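You operate a simulated robot arm through the tools that you are given. There is no shell and no other tool. Be economical: measure what you need, move in short steps, check, and stop when the job is done.

You are at the controls of a simulated robot arm. One attempt, no reset.

JOB
Tare the steel 500 g on the tray scale, add the steel 1 kg and hold the reading.
Fine: switch on and zero first; both weights stay in the tray. Set down upright: steel weight.

It is judged by the outcome, as a careful person would: the job done as asked, and still so three seconds after it is handed in. It fails if anything else is knocked over, pushed out of place, dropped, spilled or broken.

ROBOT AND FRAMES
A 7-joint arm with a two-finger parallel gripper on a trunk, on a base that drives. Base frame: it is fixed to the floor where the robot stands at the start and does not move with it; the origin is under the middle of the robot, x ahead of it, y to its left, z up; the surface under the hand at the start is at about z = 720. Lengths are in mm, angles in rad, forces in N, time in s.
Its first joint turns from -2.897 to 2.897 rad. Places, roughly: hold key of the tray scale [700, -100, 800]; on key of the tray scale [800, 0, 800]; tare key of the tray scale [700, -100, 800]; white tray [900, -100, 900]; zero key of the tray scale [700, -100, 800]. Payload 4.4 kg.
The TCP is the grasp point between the finger pads, 23 mm short of the fingertips. In the tool frame z runs along the fingers and y along their closing line. The gripper opens to 94 mm. The fingers are 38 mm wide and 10 mm thick; the gripper's body (54 by 96 mm) begins 39 mm behind the TCP.
Orientation is that of the tool frame in the base frame, as a unit quaternion [x, y, z, w]. With the fingers straight down and closing along the base's y, the tool's x points along the base's -x, its y along +y and its z along -z.

CONTROLS
- The arm moves only by the tool move_arm. Its argument "rows" is a list of rows, each a list of 3 entries, a list of its own where there are three numbers: the turn, a rotation vector about the base's x, y, z in rad, then the shift along the base's x, y, z in mm, then the finger opening in mm, from 0 to 94. In form: [[[ax, ay, az], [x, y, z], fingers], ...]. A call has 1 to 10 rows; each row shifts and turns the commanded pose from where the row before left it. A row lasts 0.2 s, in which the tool goes at most 50 mm and 0.15 rad; a call with a longer step from one row to the next is refused whole, and so is a gripper value outside its range. A pose out of reach is approached as far as the arm can. The call stops where the force on the tool passes 90 N (or 10 N more than at its start, if that is more) or the arm is blocked; 0.2 s more then pass. Each finger travels about 108 mm/s and halts on what it meets, pressing with about 43 N; the grip force reading is that of the motor and also rises with nothing between the fingers. The clock runs only during rows and for 0.2 s after the last one: add rows that do not move to give the fingers time. It gives the time, the measured TCP pose, the force on the tool (base axes), the opening and the grip force at its end, in the units of the frame above (readings bear some noise), with the torque about the TCP (base axes, N m) and any sound that the robot's microphone picked up.
- Cameras (640 x 400 px; columns grow to the right, rows downward): "scene" is now at [169.4, 183.9, 1464.2]; the picture's right is [-0.61, -0.79, 0.00], its down [-0.48, 0.37, -0.80] and it looks along [0.63, -0.49, -0.61] (base axes); focal length 272 px, centre (320, 200). "wrist" rides on the gripper at [86, 16, -74] in the tool frame; the picture's right is [-0.18, 0.98, 0.00], its down [-0.58, -0.11, -0.81] and it looks along [-0.79, -0.15, 0.59] (tool axes); focal length 243 px, centre (320, 200). There is no depth. A picture from a camera that has moved, and an enlarged one, comes with that camera's place and axes in the base frame and with its lens.
- camera(camera): a new picture of that camera. The clock stands still meanwhile.
- base_move(legs): drives the robot by 1 to 6 legs, each [ahead, left, turn to the left] in mm, mm and rad, along the robot's own axes; the way and the turn of a leg run together, so that a leg with both is an arc; at most 1500 mm and 3.142 rad a leg. The arm and the cameras ride along, it lands a little off, and it stops where it bumps. It gives what a move gives.
- pan_tilt(pan, tilt): turns the head with the scene camera to pan (to the left, within 2.094 rad either way) and tilt (down, from -0.506 to 1.204), counted from straight ahead of the robot. It gives what a move gives.
- enlarge(camera, box): a new picture of the part [left, top, right, bottom] of that camera's present view, enlarged. The clock stands still meanwhile.
- job_done(): hands the job in; it is judged then, once.

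Work in short steps. Places have to be worked out from the pictures, the camera data and where the tool is seen: move nearer, look again, correct. Check each grasp and each placing, and mend what went wrong. You have 120 turns and 98 pictures in all, those below and enlarged ones among them. Open the gripper and draw the arm clear of the work before you hand the job in, unless the task says otherwise; then end with one line.

The tools are called after "Emit:" as name(argument=value, ...) on one line, values as JSON. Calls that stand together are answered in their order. move_arm: Moves the arm, as the interface text tells. Its arguments: {"type":"object","properties":{"rows":{"type":"array"}},"required":["rows"]} The other tools are called the same way: base_move (legs) drives the base; pan_tilt (pan, tilt) turns the head that bears the scene camera; camera (camera) takes a picture; enlarge (camera, box) takes an enlarged picture of a part of a camera's view; job_done () hands the job in.

At the start:

```text
time: 0.0
position: [609.0, -180.9, 1097.1]
orientation: [0.0, 1.0, 0.001, 0.0]
force: [-0.7, -1.0, -0.4]
wrist_torque: [-0.01, 0.0, 0.02]
opening: 94.1
grip_force: 0.1
robot x, y, heading: [-2.7, 3.7, -0.001]
head pan, tilt: [-0.656, 0.651]
```

scene: 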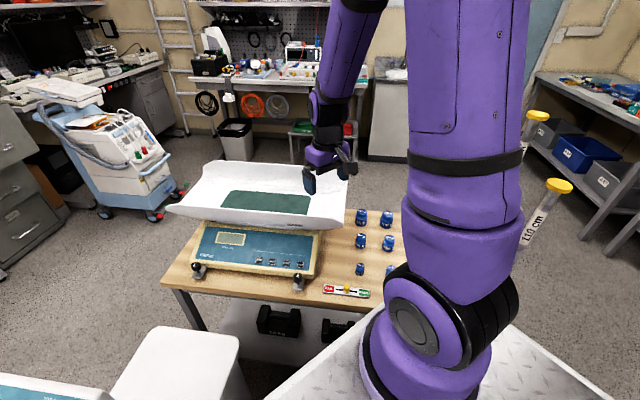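
wrist: 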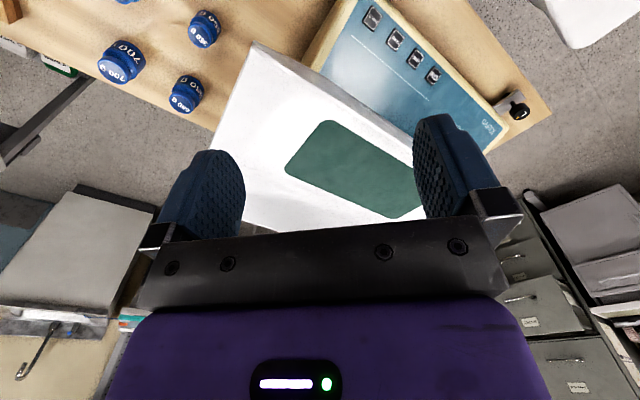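

The scene shows a tray scale with keys and several blue weights to its right. I enlarge both areas to read the labels.

Emit:
enlarge(camera="scene", box=[180, 210, 340, 310])

Emit:
enlarge(camera="scene", box=[310, 200, 420, 300])

Emit:
enlarge(camera="wrist", box=[80, 0, 240, 120])

Emit:
enlarge(camera="wrist", box=[340, 0, 540, 130])

```text
4.00 times, centred on (260, 260) of scene
camera zoom: at [169.4, 183.9, 1464.2], right [-0.61, -0.79, 0.0], down [-0.48, 0.37, -0.8], along [0.63, -0.49, -0.61], focal length 1088 px, centre (560, -40)
```

zoom: 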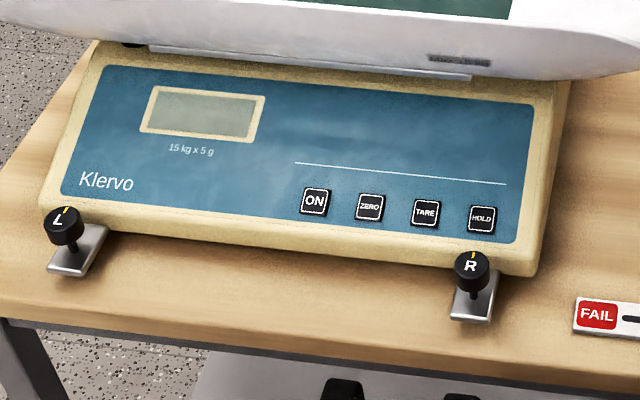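

```text
4.00 times, centred on (365, 250) of scene
camera zoom: at [169.4, 183.9, 1464.2], right [-0.61, -0.79, 0.0], down [-0.48, 0.37, -0.8], along [0.63, -0.49, -0.61], focal length 1088 px, centre (140, 0)
```

zoom: 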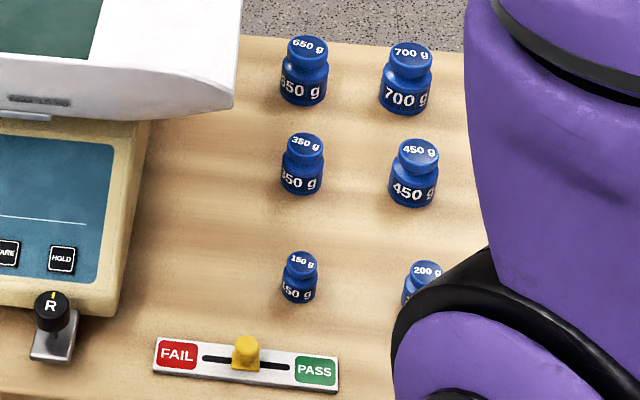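

```text
3.33 times, centred on (160, 60) of wrist
camera zoom: at [522.1, -163.2, 1171.0], right [0.18, 0.98, 0.0], down [0.58, -0.11, 0.81], along [0.79, -0.15, -0.59], focal length 809 px, centre (853, 667)
```

zoom: 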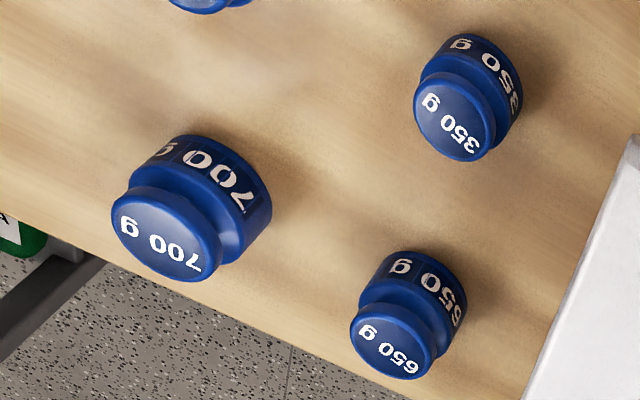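

```text
3.08 times, centred on (440, 65) of wrist
camera zoom: at [522.1, -163.2, 1171.0], right [0.18, 0.98, 0.0], down [0.58, -0.11, 0.81], along [0.79, -0.15, -0.59], focal length 746 px, centre (-49, 615)
```

zoom: 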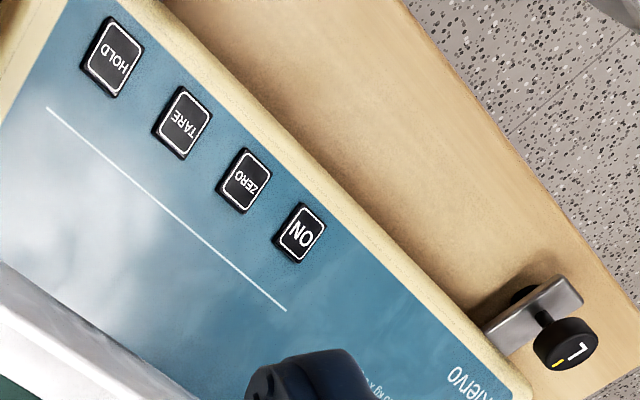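

Only blue weights with other values are visible, no steel ones. I look around to find the steel 500 g and 1 kg.

Emit:
pan_tilt(pan=-1.2, tilt=0.65)

Emit:
camera(camera="scene")

Emit:
pan_tilt(pan=0.3, tilt=0.65)

Emit:
camera(camera="scene")

Emit:
pan_tilt(pan=-0.2, tilt=1.1)

Emit:
camera(camera="scene")

```text
time: 1.0
position: [609.0, -179.5, 1098.1]
orientation: [0.0, 1.0, 0.0, 0.0]
force: [-0.5, 1.4, -0.3]
wrist_torque: [0.04, -0.02, -0.03]
opening: 93.9
grip_force: 0.0
robot x, y, heading: [1.6, 3.8, -0.001]
head pan, tilt: [-1.201, 0.649]
```

```text
91 pictures are left
camera scene: at [132.2, 156.0, 1464.3], right [-0.93, -0.36, 0.0], down [-0.22, 0.56, -0.8], along [0.29, -0.74, -0.6], focal length 272 px, centre (320, 200)
```

scene: 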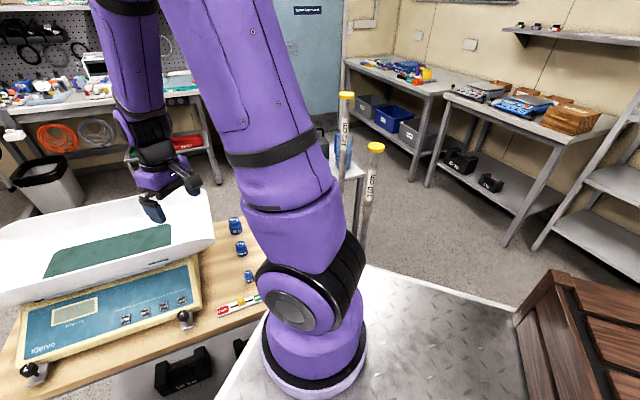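

```text
time: 2.6
position: [608.1, -180.7, 1096.6]
orientation: [0.0, 1.0, 0.0, 0.0]
force: [-0.1, -0.2, -0.2]
wrist_torque: [0.01, 0.0, 0.03]
opening: 94.2
grip_force: 0.0
robot x, y, heading: [-3.7, -0.3, 0.002]
head pan, tilt: [0.3, 0.649]
```

```text
90 pictures are left
camera scene: at [183.6, 262.5, 1464.3], right [0.3, -0.96, 0.0], down [-0.58, -0.18, -0.8], along [0.76, 0.23, -0.6], focal length 272 px, centre (320, 200)
```

scene: 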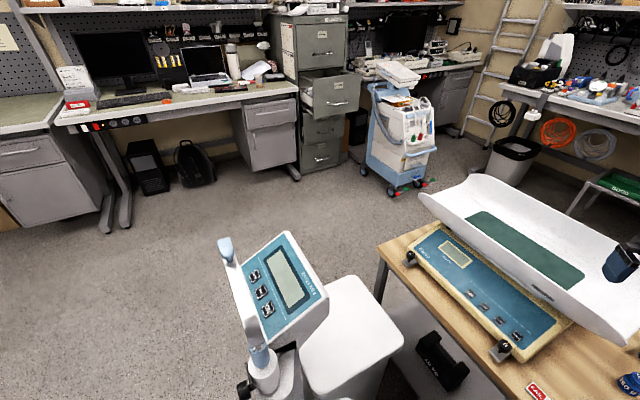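

```text
time: 3.5
position: [609.2, -179.6, 1098.0]
orientation: [0.0, 1.0, 0.0, 0.0]
force: [0.6, -0.2, -0.5]
wrist_torque: [0.06, 0.02, -0.01]
opening: 94.2
grip_force: 0.1
robot x, y, heading: [2.0, 1.2, -0.003]
head pan, tilt: [-0.201, 1.1]
```

```text
89 pictures are left
camera scene: at [162.6, 224.3, 1430.0], right [-0.2, -0.98, 0.0], down [-0.87, 0.18, -0.45], along [0.45, -0.09, -0.89], focal length 272 px, centre (320, 200)
```

scene: 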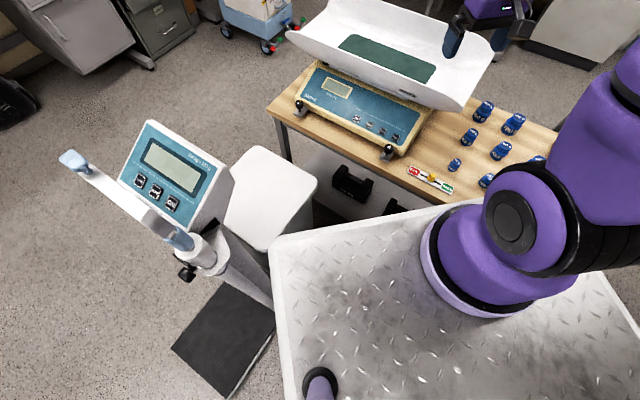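

The right end of the table is hidden behind the arm. I turn the wrist camera to the right and move it over there.

Emit:
move_arm(rows=[[[0, 0, -0.14], [0, -30, 0], 94], [[0, 0, -0.14], [0, -30, 0], 94], [[0, 0, -0.14], [0, -30, 0], 94], [[0, 0, -0.14], [0, -30, 0], 94], [[0, 0, -0.14], [0, -30, 0], 94], [[0, 0, -0.14], [0, -30, 0], 94]])

Emit:
camera(camera="wrist")

Emit:
pan_tilt(pan=-0.65, tilt=0.9)

Emit:
camera(camera="scene")

```text
time: 4.9
position: [607.5, -359.4, 1097.8]
orientation: [0.408, 0.913, 0.0, 0.0]
force: [0.3, 0.2, 0.3]
wrist_torque: [0.0, -0.03, 0.0]
opening: 94.2
grip_force: 0.0
robot x, y, heading: [2.7, 3.1, 0.005]
head pan, tilt: [-0.201, 1.1]
```

```text
88 pictures are left
camera wrist: at [561.7, -283.6, 1170.7], right [0.86, 0.52, 0.0], down [0.31, -0.51, 0.81], along [0.42, -0.69, -0.59], focal length 243 px, centre (320, 200)
```

wrist: 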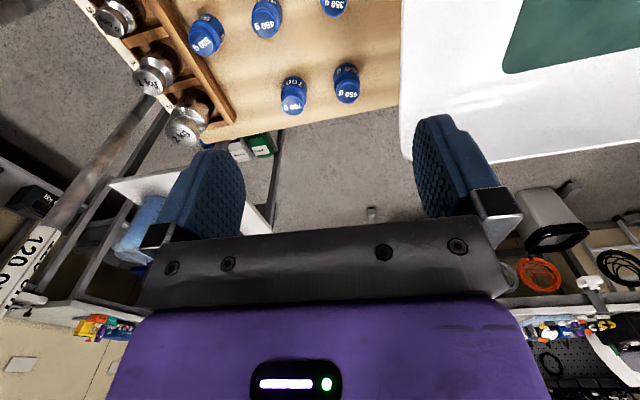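

```text
time: 5.8
position: [607.9, -359.4, 1097.0]
orientation: [0.408, 0.913, 0.001, 0.0]
force: [0.2, 1.0, 0.0]
wrist_torque: [-0.01, -0.03, 0.05]
opening: 94.3
grip_force: 0.1
robot x, y, heading: [-3.1, 2.7, -0.002]
head pan, tilt: [-0.649, 0.901]
```

```text
87 pictures are left
camera scene: at [160.9, 191.2, 1443.8], right [-0.6, -0.8, 0.0], down [-0.62, 0.47, -0.62], along [0.49, -0.37, -0.78], focal length 272 px, centre (320, 200)
```

scene: 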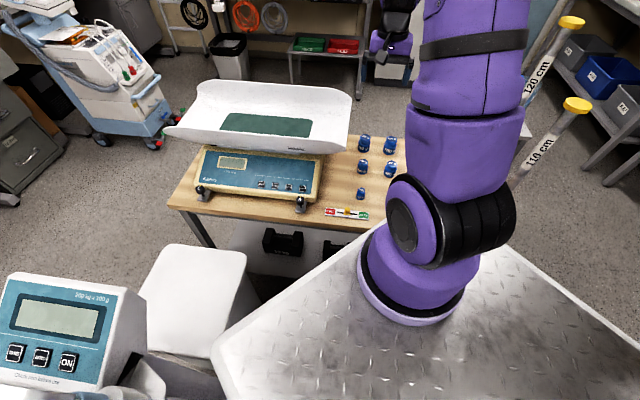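

Steel weights stand in a wooden rack at the right end. I enlarge it.

Emit:
enlarge(camera="wrist", box=[60, 0, 260, 150])

```text
2.67 times, centred on (160, 75) of wrist
camera zoom: at [561.6, -283.9, 1170.6], right [0.85, 0.52, 0.0], down [0.31, -0.51, 0.81], along [0.42, -0.69, -0.59], focal length 647 px, centre (747, 533)
```

zoom: 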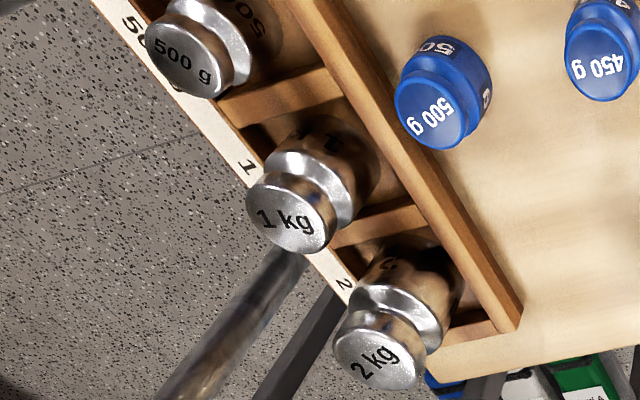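

I've located steel 500 g near (390,-525), 1 kg near (441,-577), and the keys running from roughly (634,-102) to (728,-11). I turn on the keys first: moving the closed gripper above the panel front for a closer look.

Emit:
move_arm(rows=[[[0, 0, 0], [3, 40, 0], 94], [[0, 0, 0], [4, 45, 0], 94], [[0, 0, 0], [4, 45, 0], 60], [[0, 0, 0], [4, 45, 0], 30], [[0, 0, 0], [4, 45, 0], 0], [[0, 0, 0], [4, 45, 0], 0], [[0, 0, 0], [4, 45, 0], 0], [[0, 0, 0], [4, 34, 0], 0], [[0, 0, 0.06], [0, 0, -40], 0], [[0, 0, 0], [0, 0, -40], 0]])

Emit:
camera(camera="wrist")

Emit:
camera(camera="scene")

```text
time: 8.0
position: [639.7, -14.2, 1016.0]
orientation: [0.38, 0.925, 0.0, 0.0]
force: [-0.7, 0.0, 0.0]
wrist_torque: [0.02, -0.04, 0.0]
opening: 0.0
grip_force: 42.2
robot x, y, heading: [-4.9, -1.3, 0.001]
head pan, tilt: [-0.649, 0.901]
```

```text
85 pictures are left
camera wrist: at [589.2, 57.9, 1089.3], right [0.82, 0.57, 0.0], down [0.34, -0.49, 0.81], along [0.46, -0.66, -0.59], focal length 243 px, centre (320, 200)
```

wrist: 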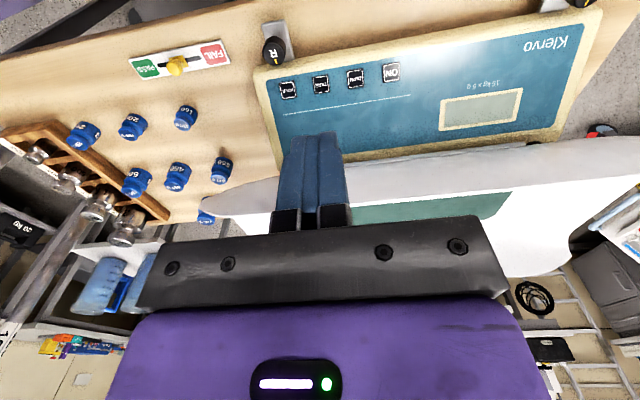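

```text
84 pictures are left
camera scene: at [160.2, 191.2, 1443.9], right [-0.6, -0.8, 0.0], down [-0.62, 0.47, -0.62], along [0.49, -0.38, -0.78], focal length 272 px, centre (320, 200)
```

scene: 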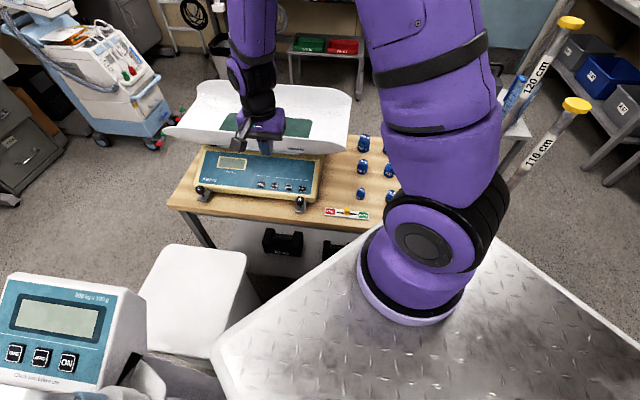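

Triangulation gives ON ≈ (747,-14,779) and HOLD ≈ (650,-109,779), with the row at about 44° and spaced 45 mm. I approach ON with the tool leaning away from the tray.

Emit:
move_arm(rows=[[[-0.09, -0.09, 0], [25, 0, -10], 0], [[-0.09, -0.09, 0], [25, 0, -20], 0], [[-0.07, -0.07, 0], [25, 0, -30], 0], [[0, 0, 0], [25, 0, -40], 0], [[0, 0, 0], [9, -2, -36], 0], [[0, 0, 0], [0, 0, -20], 0]])

Emit:
camera(camera="wrist")

Emit:
enlarge(camera="scene", box=[180, 80, 360, 220])

```text
time: 9.4
position: [747.2, -15.5, 863.8]
orientation: [0.375, 0.91, -0.068, 0.162]
force: [-0.1, -0.3, 0.3]
wrist_torque: [0.04, 0.01, -0.04]
opening: 0.0
grip_force: 42.4
robot x, y, heading: [2.5, 1.6, -0.001]
head pan, tilt: [-0.649, 0.901]
```

```text
83 pictures are left
camera wrist: at [682.0, 70.9, 903.5], right [0.81, 0.58, 0.06], down [0.11, -0.26, 0.96], along [0.57, -0.77, -0.28], focal length 243 px, centre (320, 200)
```

wrist: 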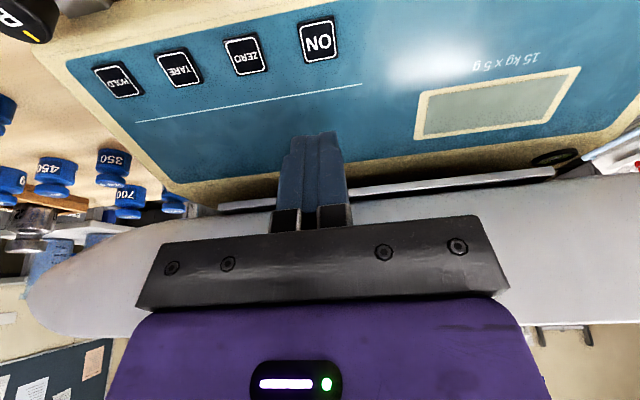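

```text
2.86 times, centred on (270, 150) of scene
camera zoom: at [160.5, 191.3, 1443.9], right [-0.6, -0.8, 0.0], down [-0.62, 0.47, -0.62], along [0.49, -0.38, -0.78], focal length 777 px, centre (463, 343)
```

zoom: 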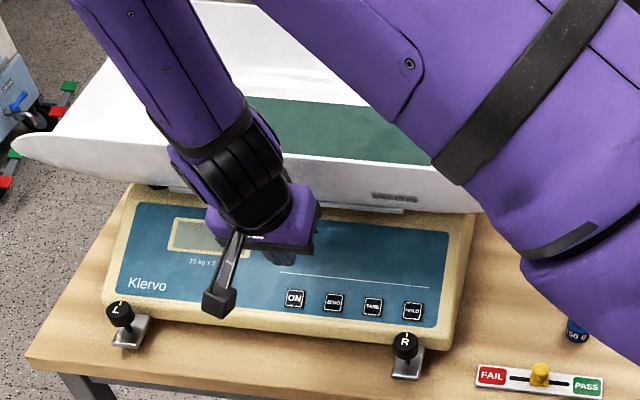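

The key is confirmed at ≈(750,-12). Next I lower to just above it, correcting by a couple of mm.

Emit:
move_arm(rows=[[[0, 0, 0], [3, 1, -25], 0], [[0, 0, 0], [0, 0, -20], 0], [[0, 0, 0], [0, 0, -4], 0], [[0, 0, 0], [0, 0, 0], 0]])

Emit:
camera(camera="wrist")

```text
time: 10.4
position: [750.9, -15.6, 812.2]
orientation: [0.375, 0.91, -0.068, 0.162]
force: [0.1, -0.3, -0.3]
wrist_torque: [0.02, 0.06, 0.0]
opening: 0.0
grip_force: 42.7
robot x, y, heading: [-0.6, 0.5, 0.0]
head pan, tilt: [-0.649, 0.901]
```

```text
81 pictures are left
camera wrist: at [686.5, 71.1, 851.4], right [0.81, 0.58, 0.06], down [0.11, -0.26, 0.96], along [0.57, -0.77, -0.28], focal length 243 px, centre (320, 200)
```

wrist: 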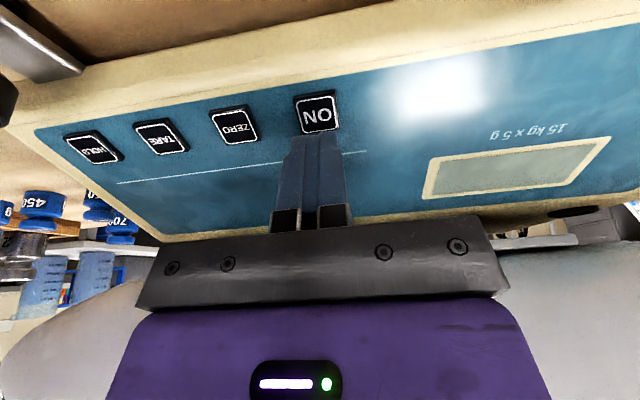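

The tips are just above ON. I go down in small steps, watching the force.

Emit:
move_arm(rows=[[[0, 0, 0], [0, 2, -3], 0], [[0, 0, 0], [0, 0, -2], 0]])

```text
time: 11.0
position: [753.1, -14.2, 806.6]
orientation: [0.373, 0.911, -0.068, 0.162]
force: [-0.6, 1.2, -0.2]
wrist_torque: [0.02, -0.04, -0.03]
opening: 0.0
grip_force: 42.2
robot x, y, heading: [1.6, 0.2, 0.002]
head pan, tilt: [-0.649, 0.901]
```

No contact yet; I continue down.

Emit:
move_arm(rows=[[[0, 0, 0], [0, 0, -2], 0], [[0, 0, 0], [0, 0, -2], 0]])

```text
time: 11.6
position: [753.1, -15.2, 803.1]
orientation: [0.375, 0.91, -0.068, 0.163]
force: [0.6, -1.2, 0.7]
wrist_torque: [0.01, 0.0, 0.0]
opening: 0.2
grip_force: 42.9
robot x, y, heading: [1.4, -3.8, -0.001]
head pan, tilt: [-0.649, 0.901]
```

Emit:
move_arm(rows=[[[0, 0, 0], [0, 0, -2], 0], [[0, 0, 0], [0, 0, -2], 0]])

Emit:
enlarge(camera="wrist", box=[220, 70, 420, 220])

```text
time: 12.2
position: [752.6, -14.3, 799.4]
orientation: [0.374, 0.91, -0.068, 0.163]
force: [-0.6, -0.1, -0.2]
wrist_torque: [-0.02, 0.02, -0.05]
opening: 0.3
grip_force: 42.7
robot x, y, heading: [0.8, -2.0, -0.002]
head pan, tilt: [-0.649, 0.901]
```

```text
2.67 times, centred on (320, 145) of wrist
camera zoom: at [687.1, 72.6, 838.8], right [0.81, 0.58, 0.06], down [0.11, -0.26, 0.96], along [0.57, -0.77, -0.28], focal length 647 px, centre (320, 347)
```

zoom: 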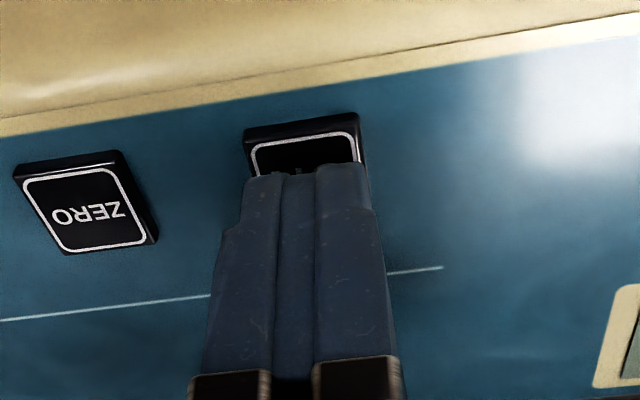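

The tips are over the key, slightly toward its back. I continue in 2 mm steps.

Emit:
move_arm(rows=[[[0, 0, 0], [-2, 3, -2], 0], [[0, 0, 0], [0, 0, -2], 0]])

```text
time: 12.8
position: [750.8, -11.5, 795.1]
orientation: [0.373, 0.911, -0.068, 0.162]
force: [-0.1, 0.5, 2.9]
wrist_torque: [0.0, 0.02, -0.02]
opening: 0.2
grip_force: 42.0
robot x, y, heading: [2.1, -0.6, -0.001]
head pan, tilt: [-0.649, 0.901]
heard: click
```

A click was heard at TCP z ≈ 795. I lift and check the display.

Emit:
move_arm(rows=[[[0, 0, 0], [0, 0, 10], 0], [[0, 0, 0], [-10, -10, 15], 0], [[0, 0, 0], [-12, -12, 0], 0]])

Emit:
camera(camera="wrist")

Emit:
enlarge(camera="scene", box=[180, 100, 340, 220])

```text
time: 13.6
position: [727.1, -32.6, 819.8]
orientation: [0.373, 0.911, -0.067, 0.162]
force: [0.6, 0.5, 0.8]
wrist_torque: [0.0, 0.0, 0.03]
opening: 0.2
grip_force: 43.0
robot x, y, heading: [1.6, -3.4, 0.003]
head pan, tilt: [-0.649, 0.901]
```

```text
79 pictures are left
camera wrist: at [663.1, 54.5, 859.8], right [0.81, 0.58, 0.06], down [0.11, -0.26, 0.96], along [0.57, -0.77, -0.28], focal length 243 px, centre (320, 200)
```

wrist: 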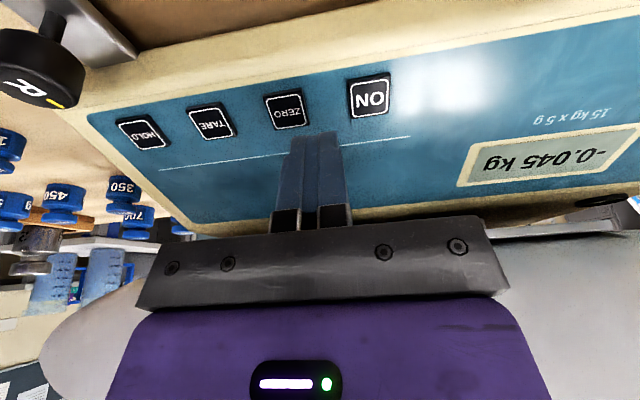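

```text
3.33 times, centred on (260, 160) of scene
camera zoom: at [160.9, 191.5, 1443.8], right [-0.6, -0.8, 0.0], down [-0.62, 0.47, -0.62], along [0.49, -0.38, -0.78], focal length 907 px, centre (520, 333)
```

zoom: 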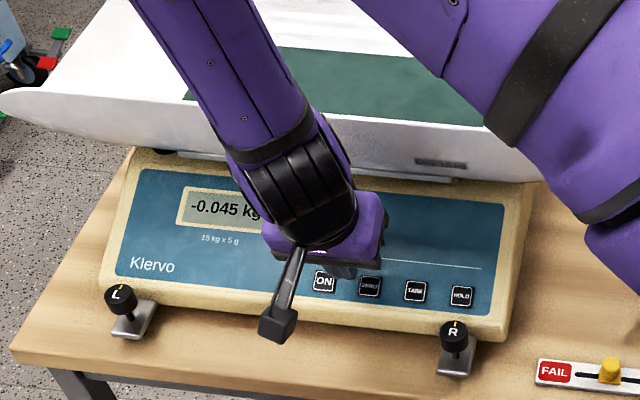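

The scale is on and reads -0.045 kg. Next is ZERO, at TCP ≈ (717,-43.5).

Emit:
move_arm(rows=[[[0, 0, 0], [-10, -11, -10], 0], [[0, 0, 0], [0, 0, -9], 0], [[0, 0, 0], [0, 0, -2], 0], [[0, 0, 0], [0, 0, -2], 0]])

Emit:
enlarge(camera="wrist", box=[220, 70, 420, 220])

```text
time: 14.6
position: [718.2, -43.2, 797.6]
orientation: [0.374, 0.911, -0.068, 0.162]
force: [0.0, 0.6, 0.9]
wrist_torque: [-0.03, -0.03, -0.01]
opening: 0.1
grip_force: 42.6
robot x, y, heading: [1.2, 2.3, 0.004]
head pan, tilt: [-0.649, 0.901]
```

```text
2.67 times, centred on (320, 145) of wrist
camera zoom: at [652.7, 42.9, 836.0], right [0.81, 0.58, 0.06], down [0.11, -0.26, 0.96], along [0.57, -0.77, -0.28], focal length 647 px, centre (320, 347)
```

zoom: 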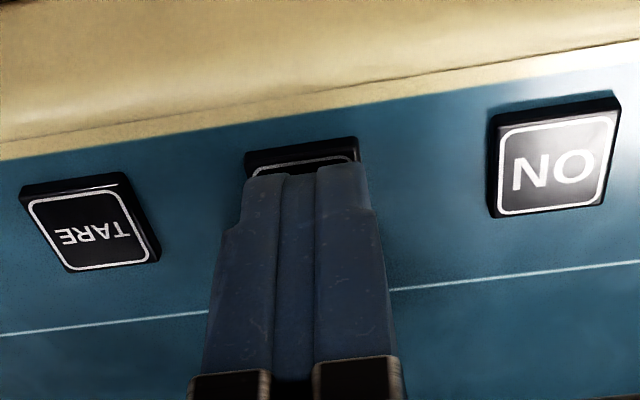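

Well centred on ZERO; I press down a little more.

Emit:
move_arm(rows=[[[0, 0, 0], [0, 0, -2], 0], [[0, 0, 0], [0, 0, -1], 0]])

```text
time: 15.2
position: [718.0, -44.8, 794.9]
orientation: [0.374, 0.91, -0.067, 0.163]
force: [-0.9, -0.8, 1.5]
wrist_torque: [-0.03, -0.02, -0.03]
opening: 0.0
grip_force: 41.9
robot x, y, heading: [1.1, -1.0, 0.001]
head pan, tilt: [-0.649, 0.901]
heard: click
```

Click heard. I lift away high and to the front, then check the display.

Emit:
move_arm(rows=[[[0, 0, 0], [0, 0, 15], 0], [[0, 0, 0], [-10, 10, 40], 0], [[0, 0, 0], [-10, 10, 45], 0]])

Emit:
camera(camera="wrist")

```text
time: 16.0
position: [696.7, -26.4, 895.7]
orientation: [0.375, 0.91, -0.069, 0.162]
force: [0.4, -0.4, -0.3]
wrist_torque: [0.02, 0.0, 0.0]
opening: 0.0
grip_force: 43.1
robot x, y, heading: [-3.0, 4.1, 0.002]
head pan, tilt: [-0.649, 0.901]
```

```text
76 pictures are left
camera wrist: at [632.9, 61.5, 935.1], right [0.81, 0.58, 0.06], down [0.11, -0.26, 0.96], along [0.57, -0.77, -0.28], focal length 243 px, centre (320, 200)
```

wrist: 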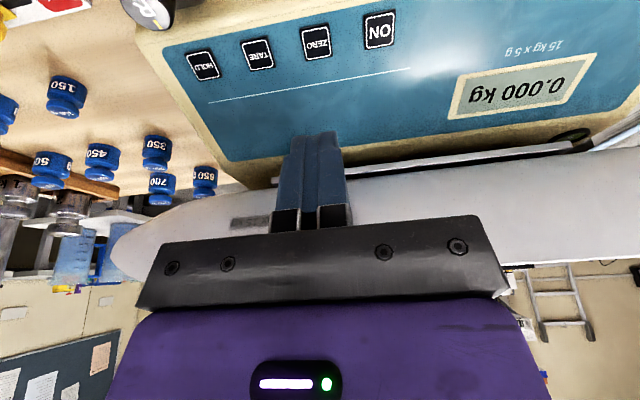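

Zero confirmed. Before I go to the rack I must locate the two measuring poles nearby, so I raise and untilt, and move part way to look.

Emit:
move_arm(rows=[[[0.09, 0.09, 0], [0, 0, 48], 0], [[0.09, 0.09, 0], [-5, -5, 48], 0], [[0.07, 0.07, 0], [-10, -20, 48], 20], [[0, 0, 0], [-20, -40, 0], 40], [[0, 0, 0], [-20, -40, 0], 60], [[0, 0, 0], [-20, -40, 0], 94], [[0, 0, 0], [-20, -40, 0], 94], [[0, 0, 0], [-20, -40, 0], 94], [[0, 0, 0], [-20, -40, 0], 94]])

Emit:
camera(camera="wrist")

Emit:
pan_tilt(pan=-1.2, tilt=0.7)

Emit:
camera(camera="scene")

```text
refused: row 3 steps farther than a row can; nothing moved
```

```text
75 pictures are left
camera wrist: at [632.9, 61.5, 935.1], right [0.81, 0.58, 0.06], down [0.11, -0.26, 0.96], along [0.57, -0.77, -0.28], focal length 243 px, centre (320, 200)
```

wrist: 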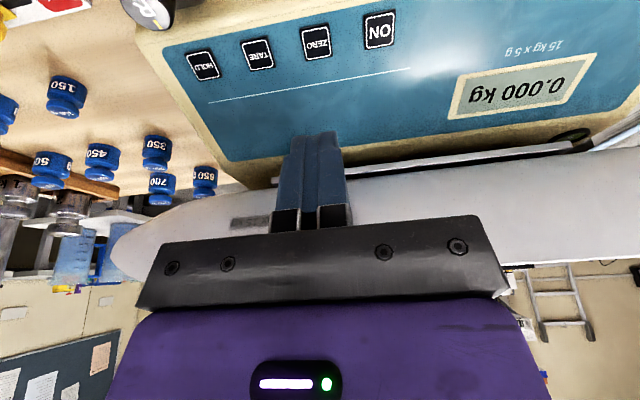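

```text
time: 17.0
position: [698.5, -25.3, 896.3]
orientation: [0.374, 0.91, -0.068, 0.163]
force: [-0.1, 0.7, 0.4]
wrist_torque: [0.02, 0.0, 0.0]
opening: 0.3
grip_force: 42.7
robot x, y, heading: [-3.0, 2.1, -0.001]
head pan, tilt: [-1.201, 0.7]
```

```text
74 pictures are left
camera scene: at [131.5, 157.7, 1459.9], right [-0.93, -0.36, 0.0], down [-0.23, 0.6, -0.76], along [0.28, -0.71, -0.64], focal length 272 px, centre (320, 200)
```

scene: 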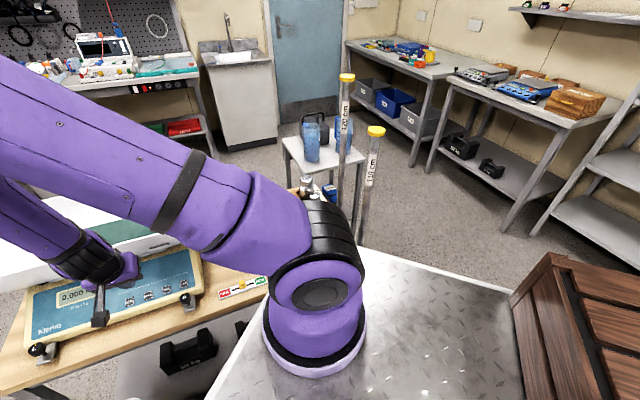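

The poles stand at about (248,-590) and (385,-728), giving roughly 150 mm of clearance at the rack. The refused move only had a row that was too long, so I redo it with smaller steps.

Emit:
move_arm(rows=[[[0.09, 0.09, 0], [0, 0, 48], 0], [[0.09, 0.09, 0], [-5, -5, 48], 0], [[0.07, 0.07, 0], [-10, -20, 40], 20], [[0, 0, 0], [-20, -40, 0], 40], [[0, 0, 0], [-20, -40, 0], 60], [[0, 0, 0], [-20, -40, 0], 94], [[0, 0, 0], [-20, -40, 0], 94], [[0, 0, 0], [-20, -40, 0], 94], [[0, 0, 0], [-20, -40, 0], 94]])

Emit:
camera(camera="wrist")

Emit:
camera(camera="scene")

```text
time: 19.0
position: [562.8, -289.8, 1027.8]
orientation: [0.379, 0.925, 0.0, 0.0]
force: [0.1, -0.2, 0.8]
wrist_torque: [0.0, 0.02, -0.02]
opening: 94.0
grip_force: 0.1
robot x, y, heading: [-2.4, 0.5, -0.003]
head pan, tilt: [-1.201, 0.7]
```

```text
73 pictures are left
camera wrist: at [512.7, -216.3, 1102.8], right [0.82, 0.57, 0.0], down [0.34, -0.49, 0.81], along [0.46, -0.66, -0.59], focal length 243 px, centre (320, 200)
```

wrist: 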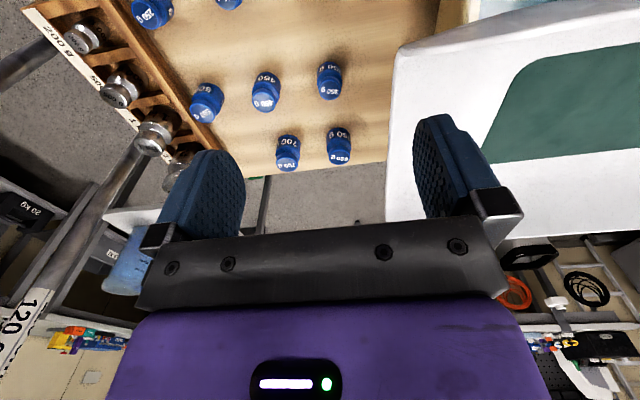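

```text
72 pictures are left
camera scene: at [131.6, 158.3, 1459.9], right [-0.93, -0.36, 0.0], down [-0.23, 0.6, -0.77], along [0.28, -0.71, -0.64], focal length 272 px, centre (320, 200)
```

scene: 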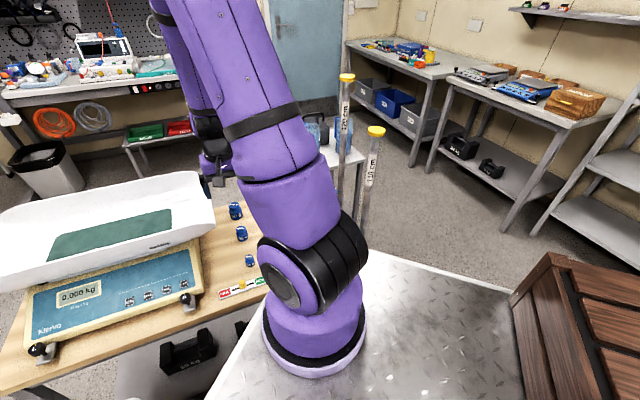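

The rack holds 200 g, 500 g, 1 kg and 2 kg. I move nearer in front of it.

Emit:
move_arm(rows=[[[0, 0, 0], [-33, -26, 0], 94], [[0, 0, 0], [-33, -26, 0], 94], [[0, 0, 0], [-33, -26, 0], 94], [[0, 0, 0], [-33, -26, 0], 94], [[0, 0, 0], [-33, -26, 0], 94]])

Emit:
camera(camera="wrist")

Emit:
camera(camera="scene")

```text
time: 20.2
position: [397.6, -420.3, 1029.2]
orientation: [0.38, 0.925, 0.0, 0.0]
force: [0.9, 0.9, 0.0]
wrist_torque: [0.04, 0.02, 0.01]
opening: 93.9
grip_force: 0.1
robot x, y, heading: [-2.2, 0.4, 0.003]
head pan, tilt: [-1.201, 0.7]
```

```text
71 pictures are left
camera wrist: at [347.4, -347.2, 1102.2], right [0.82, 0.57, 0.0], down [0.34, -0.49, 0.81], along [0.46, -0.66, -0.59], focal length 243 px, centre (320, 200)
```

wrist: 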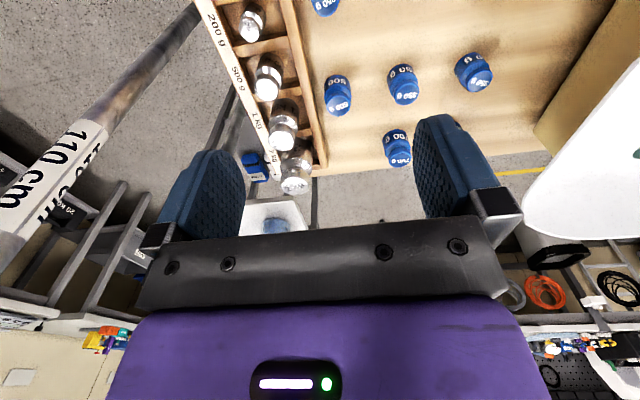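

```text
70 pictures are left
camera scene: at [131.7, 158.1, 1459.9], right [-0.93, -0.36, 0.0], down [-0.23, 0.6, -0.76], along [0.28, -0.71, -0.64], focal length 272 px, centre (320, 200)
```

scene: 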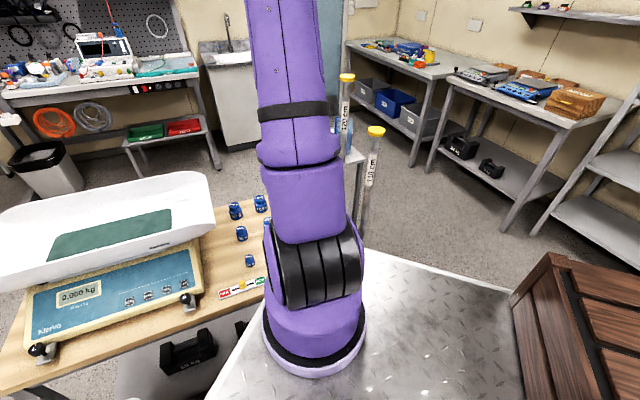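

500 g is estimated at (392,-540) with its head near z≈770. I move closer for a refined view.

Emit:
move_arm(rows=[[[0, 0, 0], [-8, -30, -30], 94], [[0, 0, 0], [-8, -32, -32], 94], [[0, 0, 0], [-6, -30, -32], 94], [[0, 0, 0], [0, 0, -30], 94]])

Emit:
camera(camera="wrist")

Emit:
camera(camera="scene")

```text
time: 21.2
position: [376.0, -511.3, 908.3]
orientation: [0.379, 0.925, -0.001, 0.001]
force: [-0.7, 0.2, 0.0]
wrist_torque: [-0.02, -0.01, 0.0]
opening: 93.9
grip_force: 0.1
robot x, y, heading: [-0.9, 0.0, -0.001]
head pan, tilt: [-1.201, 0.7]
```

```text
69 pictures are left
camera wrist: at [325.1, -438.3, 980.8], right [0.82, 0.57, 0.0], down [0.34, -0.49, 0.81], along [0.46, -0.66, -0.59], focal length 243 px, centre (320, 200)
```

wrist: 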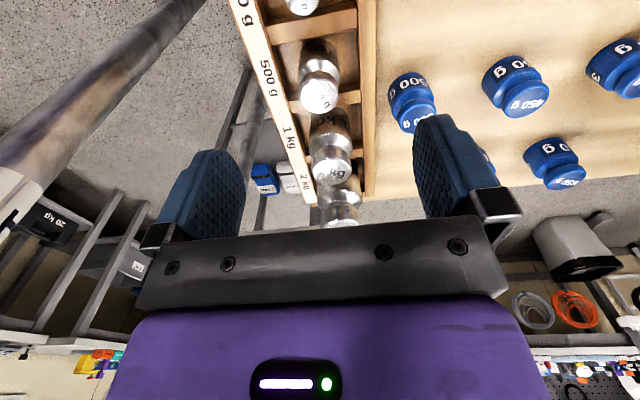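

```text
68 pictures are left
camera scene: at [131.2, 158.1, 1460.0], right [-0.93, -0.36, 0.0], down [-0.23, 0.6, -0.77], along [0.28, -0.71, -0.64], focal length 272 px, centre (320, 200)
```

scene: 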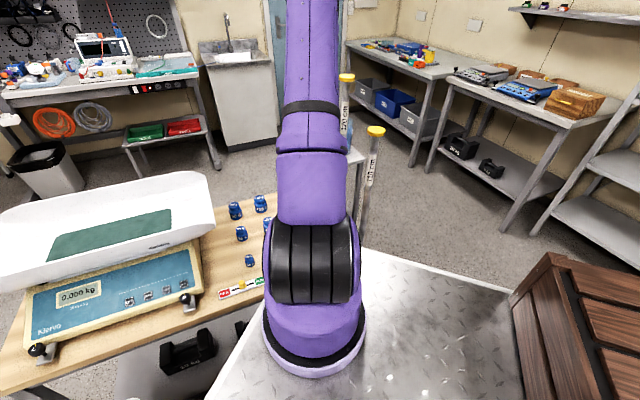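

Enlarging to see rail heights and the size of the 500 g weight.

Emit:
enlarge(camera="wrist", box=[220, 20, 420, 180])

```text
2.50 times, centred on (320, 100) of wrist
camera zoom: at [325.1, -438.3, 980.8], right [0.82, 0.57, 0.0], down [0.34, -0.49, 0.81], along [0.46, -0.66, -0.59], focal length 606 px, centre (320, 450)
```

zoom: 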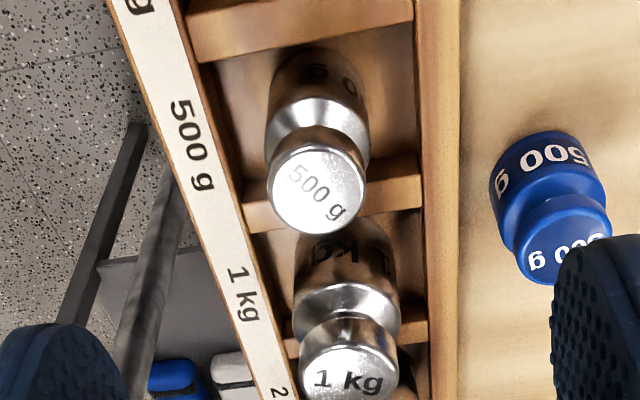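

Head ≈33 mm, body ≈40 mm, and the slot between the rails ≈73 mm. I centre above the 500 g with a 52 mm opening and check.

Emit:
move_arm(rows=[[[0, 0, 0], [14, -20, -20], 70], [[0, 0, 0], [0, 0, -25], 52], [[0, 0, 0], [0, 0, 0], 52]])

Emit:
camera(camera="wrist")

```text
time: 22.0
position: [390.4, -531.1, 860.7]
orientation: [0.38, 0.925, 0.0, 0.0]
force: [-0.1, -0.4, 0.1]
wrist_torque: [0.0, -0.01, -0.03]
opening: 52.1
grip_force: 0.0
robot x, y, heading: [4.1, -0.5, 0.006]
head pan, tilt: [-1.201, 0.7]
```

```text
66 pictures are left
camera wrist: at [340.6, -458.9, 934.9], right [0.82, 0.57, 0.0], down [0.34, -0.49, 0.81], along [0.46, -0.66, -0.59], focal length 243 px, centre (320, 200)
```

wrist: 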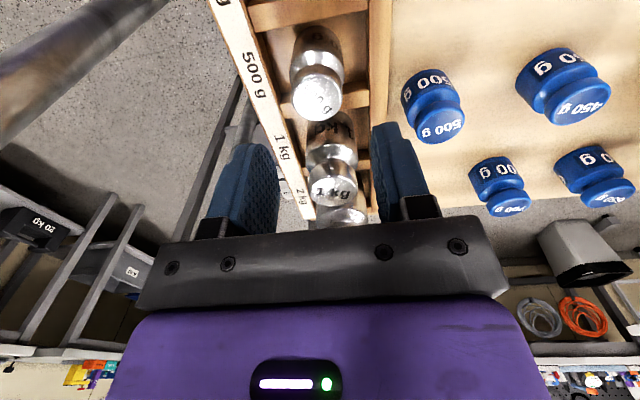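

Head top z≈788, well centred. I descend partway with the opening narrowed to 46 and check against the rails.

Emit:
move_arm(rows=[[[0, 0, 0], [1, -1, -30], 46], [[0, 0, 0], [0, 0, -25], 46], [[0, 0, 0], [0, 0, 0], 46]])

Emit:
enlarge(camera="wrist", box=[200, 60, 440, 220])

```text
time: 22.8
position: [389.6, -533.3, 807.7]
orientation: [0.38, 0.925, 0.0, 0.0]
force: [0.3, -0.5, 0.2]
wrist_torque: [-0.03, 0.03, -0.01]
opening: 46.1
grip_force: 0.0
robot x, y, heading: [0.2, -0.4, -0.0]
head pan, tilt: [-1.201, 0.7]
```

```text
2.50 times, centred on (320, 140) of wrist
camera zoom: at [339.3, -459.3, 881.9], right [0.82, 0.57, 0.0], down [0.34, -0.49, 0.81], along [0.46, -0.66, -0.59], focal length 606 px, centre (320, 350)
```

zoom: 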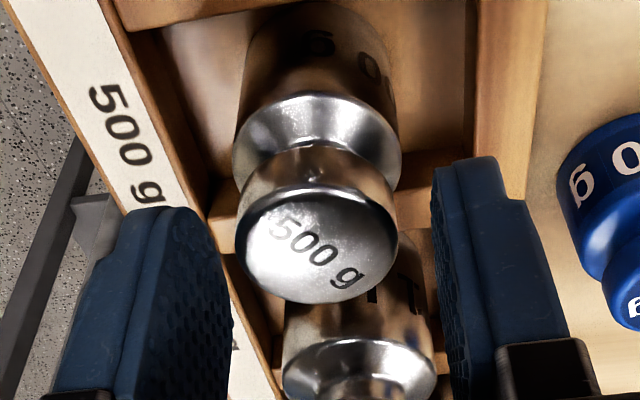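

Centred around the head. I lower to TCP z≈783 and close gently on the head.

Emit:
move_arm(rows=[[[0, 0, 0], [1, 0, -12], 46], [[0, 0, 0], [0, 0, -12], 46], [[0, 0, 0], [0, 0, 0], 30], [[0, 0, 0], [0, 0, 0], 20], [[0, 0, 0], [0, 0, 0], 20]])

Emit:
camera(camera="wrist")

```text
time: 24.0
position: [391.3, -532.1, 783.7]
orientation: [0.38, 0.925, 0.0, 0.001]
force: [-0.8, -1.9, 14.1]
wrist_torque: [0.04, 0.12, 0.1]
opening: 36.9
grip_force: 43.5
robot x, y, heading: [-1.5, -0.6, 0.0]
head pan, tilt: [-1.201, 0.7]
```

```text
64 pictures are left
camera wrist: at [340.6, -459.7, 857.2], right [0.82, 0.57, 0.0], down [0.34, -0.49, 0.81], along [0.46, -0.66, -0.59], focal length 243 px, centre (320, 200)
```

wrist: 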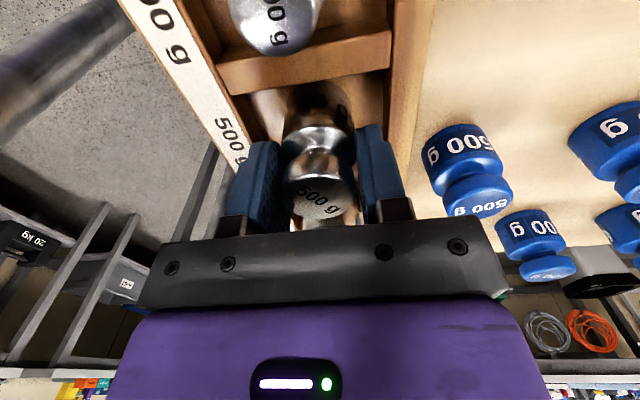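

The tips pressed onto the shoulder (14 N upward). I reopen, rise 7 mm and close on the head only.

Emit:
move_arm(rows=[[[0, 0, 0], [0, 0, 0], 46], [[0, 0, 0], [0, 0, 7], 46], [[0, 0, 0], [0, 0, 0], 30], [[0, 0, 0], [0, 0, 0], 20], [[0, 0, 0], [0, 0, 0], 20]])

Emit:
enlarge(camera="wrist", box=[200, 60, 440, 240])

```text
time: 25.2
position: [391.7, -533.1, 789.5]
orientation: [0.38, 0.925, 0.0, 0.001]
force: [-0.4, -0.1, 0.0]
wrist_torque: [-0.03, -0.02, 0.02]
opening: 36.8
grip_force: 43.0
robot x, y, heading: [1.1, -0.7, -0.004]
head pan, tilt: [-1.201, 0.7]
```

```text
2.22 times, centred on (320, 150) of wrist
camera zoom: at [341.2, -460.2, 863.5], right [0.82, 0.57, 0.0], down [0.34, -0.49, 0.81], along [0.46, -0.66, -0.59], focal length 539 px, centre (320, 311)
```

zoom: 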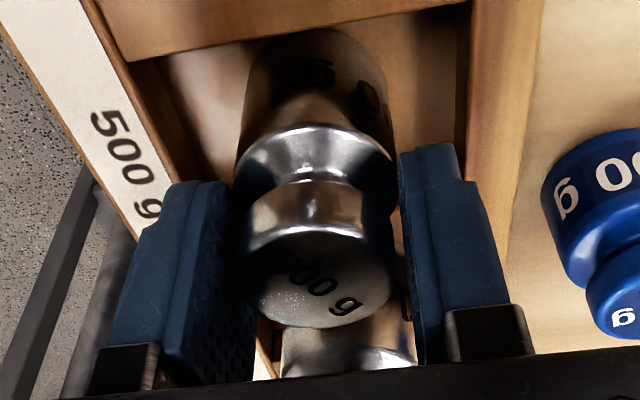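

Clean grip on the head (36.8 mm, no reaction force). I lift straight up.

Emit:
move_arm(rows=[[[0, 0, 0], [0, 0, 15], 20], [[0, 0, 0], [0, 0, 25], 20], [[0, 0, 0], [0, 0, 40], 20], [[0, 0, 0], [0, 0, 45], 20], [[0, 0, 0], [0, 0, 45], 20], [[0, 0, 0], [0, 0, 45], 20]])

Emit:
camera(camera="wrist")

```text
time: 26.6
position: [392.5, -531.2, 1007.4]
orientation: [0.379, 0.925, 0.0, -0.001]
force: [0.5, -0.7, -6.3]
wrist_torque: [0.02, 0.04, 0.01]
opening: 36.7
grip_force: 43.0
robot x, y, heading: [1.0, -3.1, -0.002]
head pan, tilt: [-1.201, 0.7]
```

```text
62 pictures are left
camera wrist: at [342.0, -459.4, 1081.3], right [0.82, 0.57, 0.0], down [0.34, -0.49, 0.81], along [0.46, -0.66, -0.59], focal length 243 px, centre (320, 200)
```

wrist: 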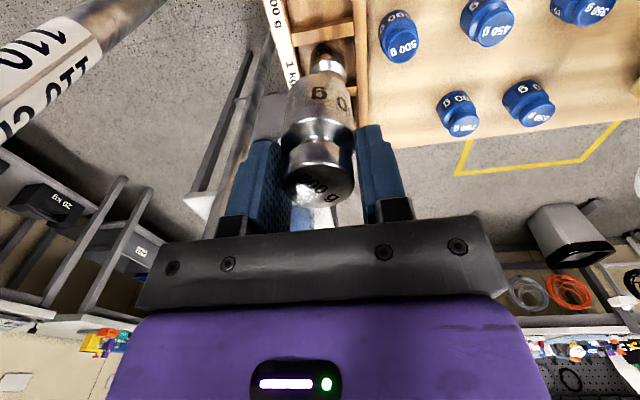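

500 g held. I carry it high toward the tray.

Emit:
move_arm(rows=[[[0, 0, 0], [0, 10, 45], 20], [[0, 0, 0], [10, 10, 40], 20], [[0, 0, 0], [36, 30, 0], 20], [[0, 0, 0], [36, 32, 0], 20], [[0, 0, 0], [36, 32, 0], 20], [[0, 0, 0], [36, 32, 0], 20], [[0, 0, 0], [36, 32, 0], 20], [[0, 0, 0], [36, 32, 0], 20], [[0, 0, 0], [36, 32, 0], 20], [[0, 0, 0], [36, 32, 0], 20]])

Emit:
move_arm(rows=[[[0, 0, 0], [36, 32, 0], 20], [[0, 0, 0], [36, 32, 0], 20], [[0, 0, 0], [36, 32, 0], 20], [[0, 0, 0], [20, 15, 0], 20]])

Emit:
pan_tilt(pan=-0.5, tilt=0.7)

Emit:
camera(camera="wrist")

Emit:
camera(camera="scene")

```text
time: 28.8
position: [688.9, -262.7, 1086.1]
orientation: [0.381, 0.925, 0.0, 0.0]
force: [-1.4, -1.3, -4.5]
wrist_torque: [0.01, -0.03, 0.0]
opening: 37.1
grip_force: 43.2
robot x, y, heading: [-1.6, -0.1, -0.004]
head pan, tilt: [-1.201, 0.7]
```

```text
time: 29.8
position: [815.3, -148.4, 1088.4]
orientation: [0.38, 0.925, 0.0, 0.0]
force: [-1.2, -0.2, -4.6]
wrist_torque: [-0.01, -0.03, 0.0]
opening: 36.7
grip_force: 43.2
robot x, y, heading: [1.4, -2.6, 0.003]
head pan, tilt: [-1.201, 0.7]
```

```text
time: 30.8
position: [815.9, -148.2, 1088.0]
orientation: [0.38, 0.925, -0.001, 0.0]
force: [0.2, -0.4, -3.9]
wrist_torque: [-0.01, -0.02, 0.03]
opening: 36.8
grip_force: 43.3
robot x, y, heading: [0.7, 0.5, 0.005]
head pan, tilt: [-0.499, 0.7]
```

```text
61 pictures are left
camera wrist: at [765.5, -75.7, 1162.2], right [0.82, 0.57, 0.0], down [0.34, -0.49, 0.81], along [0.46, -0.66, -0.59], focal length 243 px, centre (320, 200)
```

wrist: 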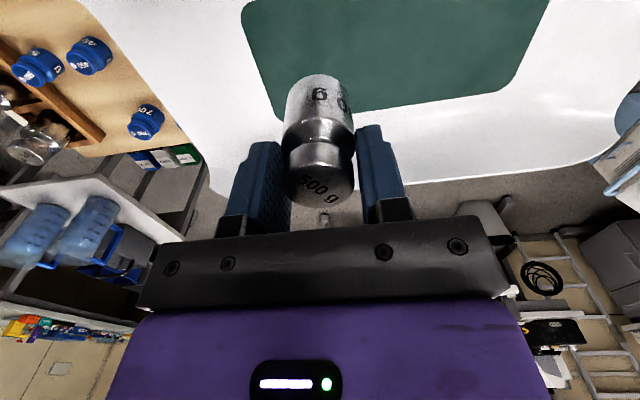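

```text
60 pictures are left
camera scene: at [175.5, 196.1, 1460.0], right [-0.48, -0.88, 0.0], down [-0.57, 0.31, -0.76], along [0.67, -0.37, -0.64], focal length 272 px, centre (320, 200)
```

scene: 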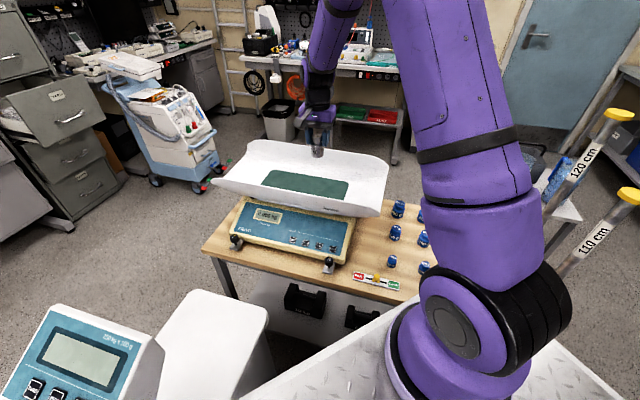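

Mat centre is triangulated at ≈(925,-153,845), about 320 × 87 mm. I put the 500 g on the left half at ≈(957,-121), descending in steps.

Emit:
move_arm(rows=[[[0, 0, 0], [40, 8, 0], 20], [[0, 0, 0], [40, 8, -20], 20], [[0, 0, 0], [40, 8, -20], 20], [[0, 0, 0], [21, 3, -40], 20], [[0, 0, 0], [0, 0, -40], 20], [[0, 0, 0], [0, 0, -20], 20]])

Emit:
camera(camera="wrist")

Emit:
enlarge(camera="scene", box=[200, 90, 400, 230])

```text
time: 32.2
position: [959.2, -122.1, 950.9]
orientation: [0.381, 0.925, 0.0, 0.0]
force: [0.3, -0.5, -4.2]
wrist_torque: [0.04, -0.01, -0.02]
opening: 37.1
grip_force: 43.3
robot x, y, heading: [-2.5, -1.7, -0.001]
head pan, tilt: [-0.499, 0.7]
```

```text
59 pictures are left
camera wrist: at [908.9, -48.9, 1024.4], right [0.82, 0.57, 0.0], down [0.34, -0.49, 0.81], along [0.46, -0.66, -0.59], focal length 243 px, centre (320, 200)
```

wrist: 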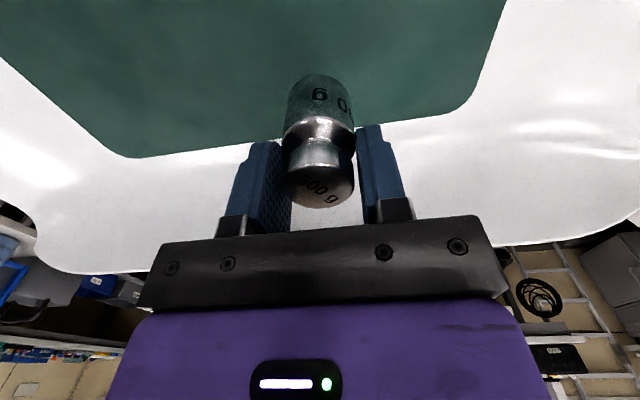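

```text
2.86 times, centred on (300, 160) of scene
camera zoom: at [175.2, 196.2, 1460.0], right [-0.48, -0.88, 0.0], down [-0.57, 0.31, -0.76], along [0.67, -0.37, -0.64], focal length 777 px, centre (377, 314)
```

zoom: 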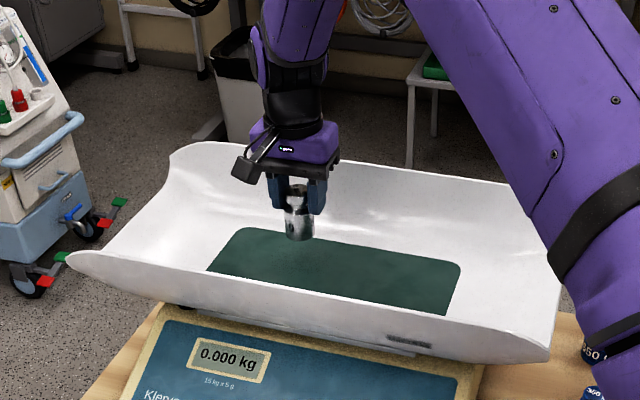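

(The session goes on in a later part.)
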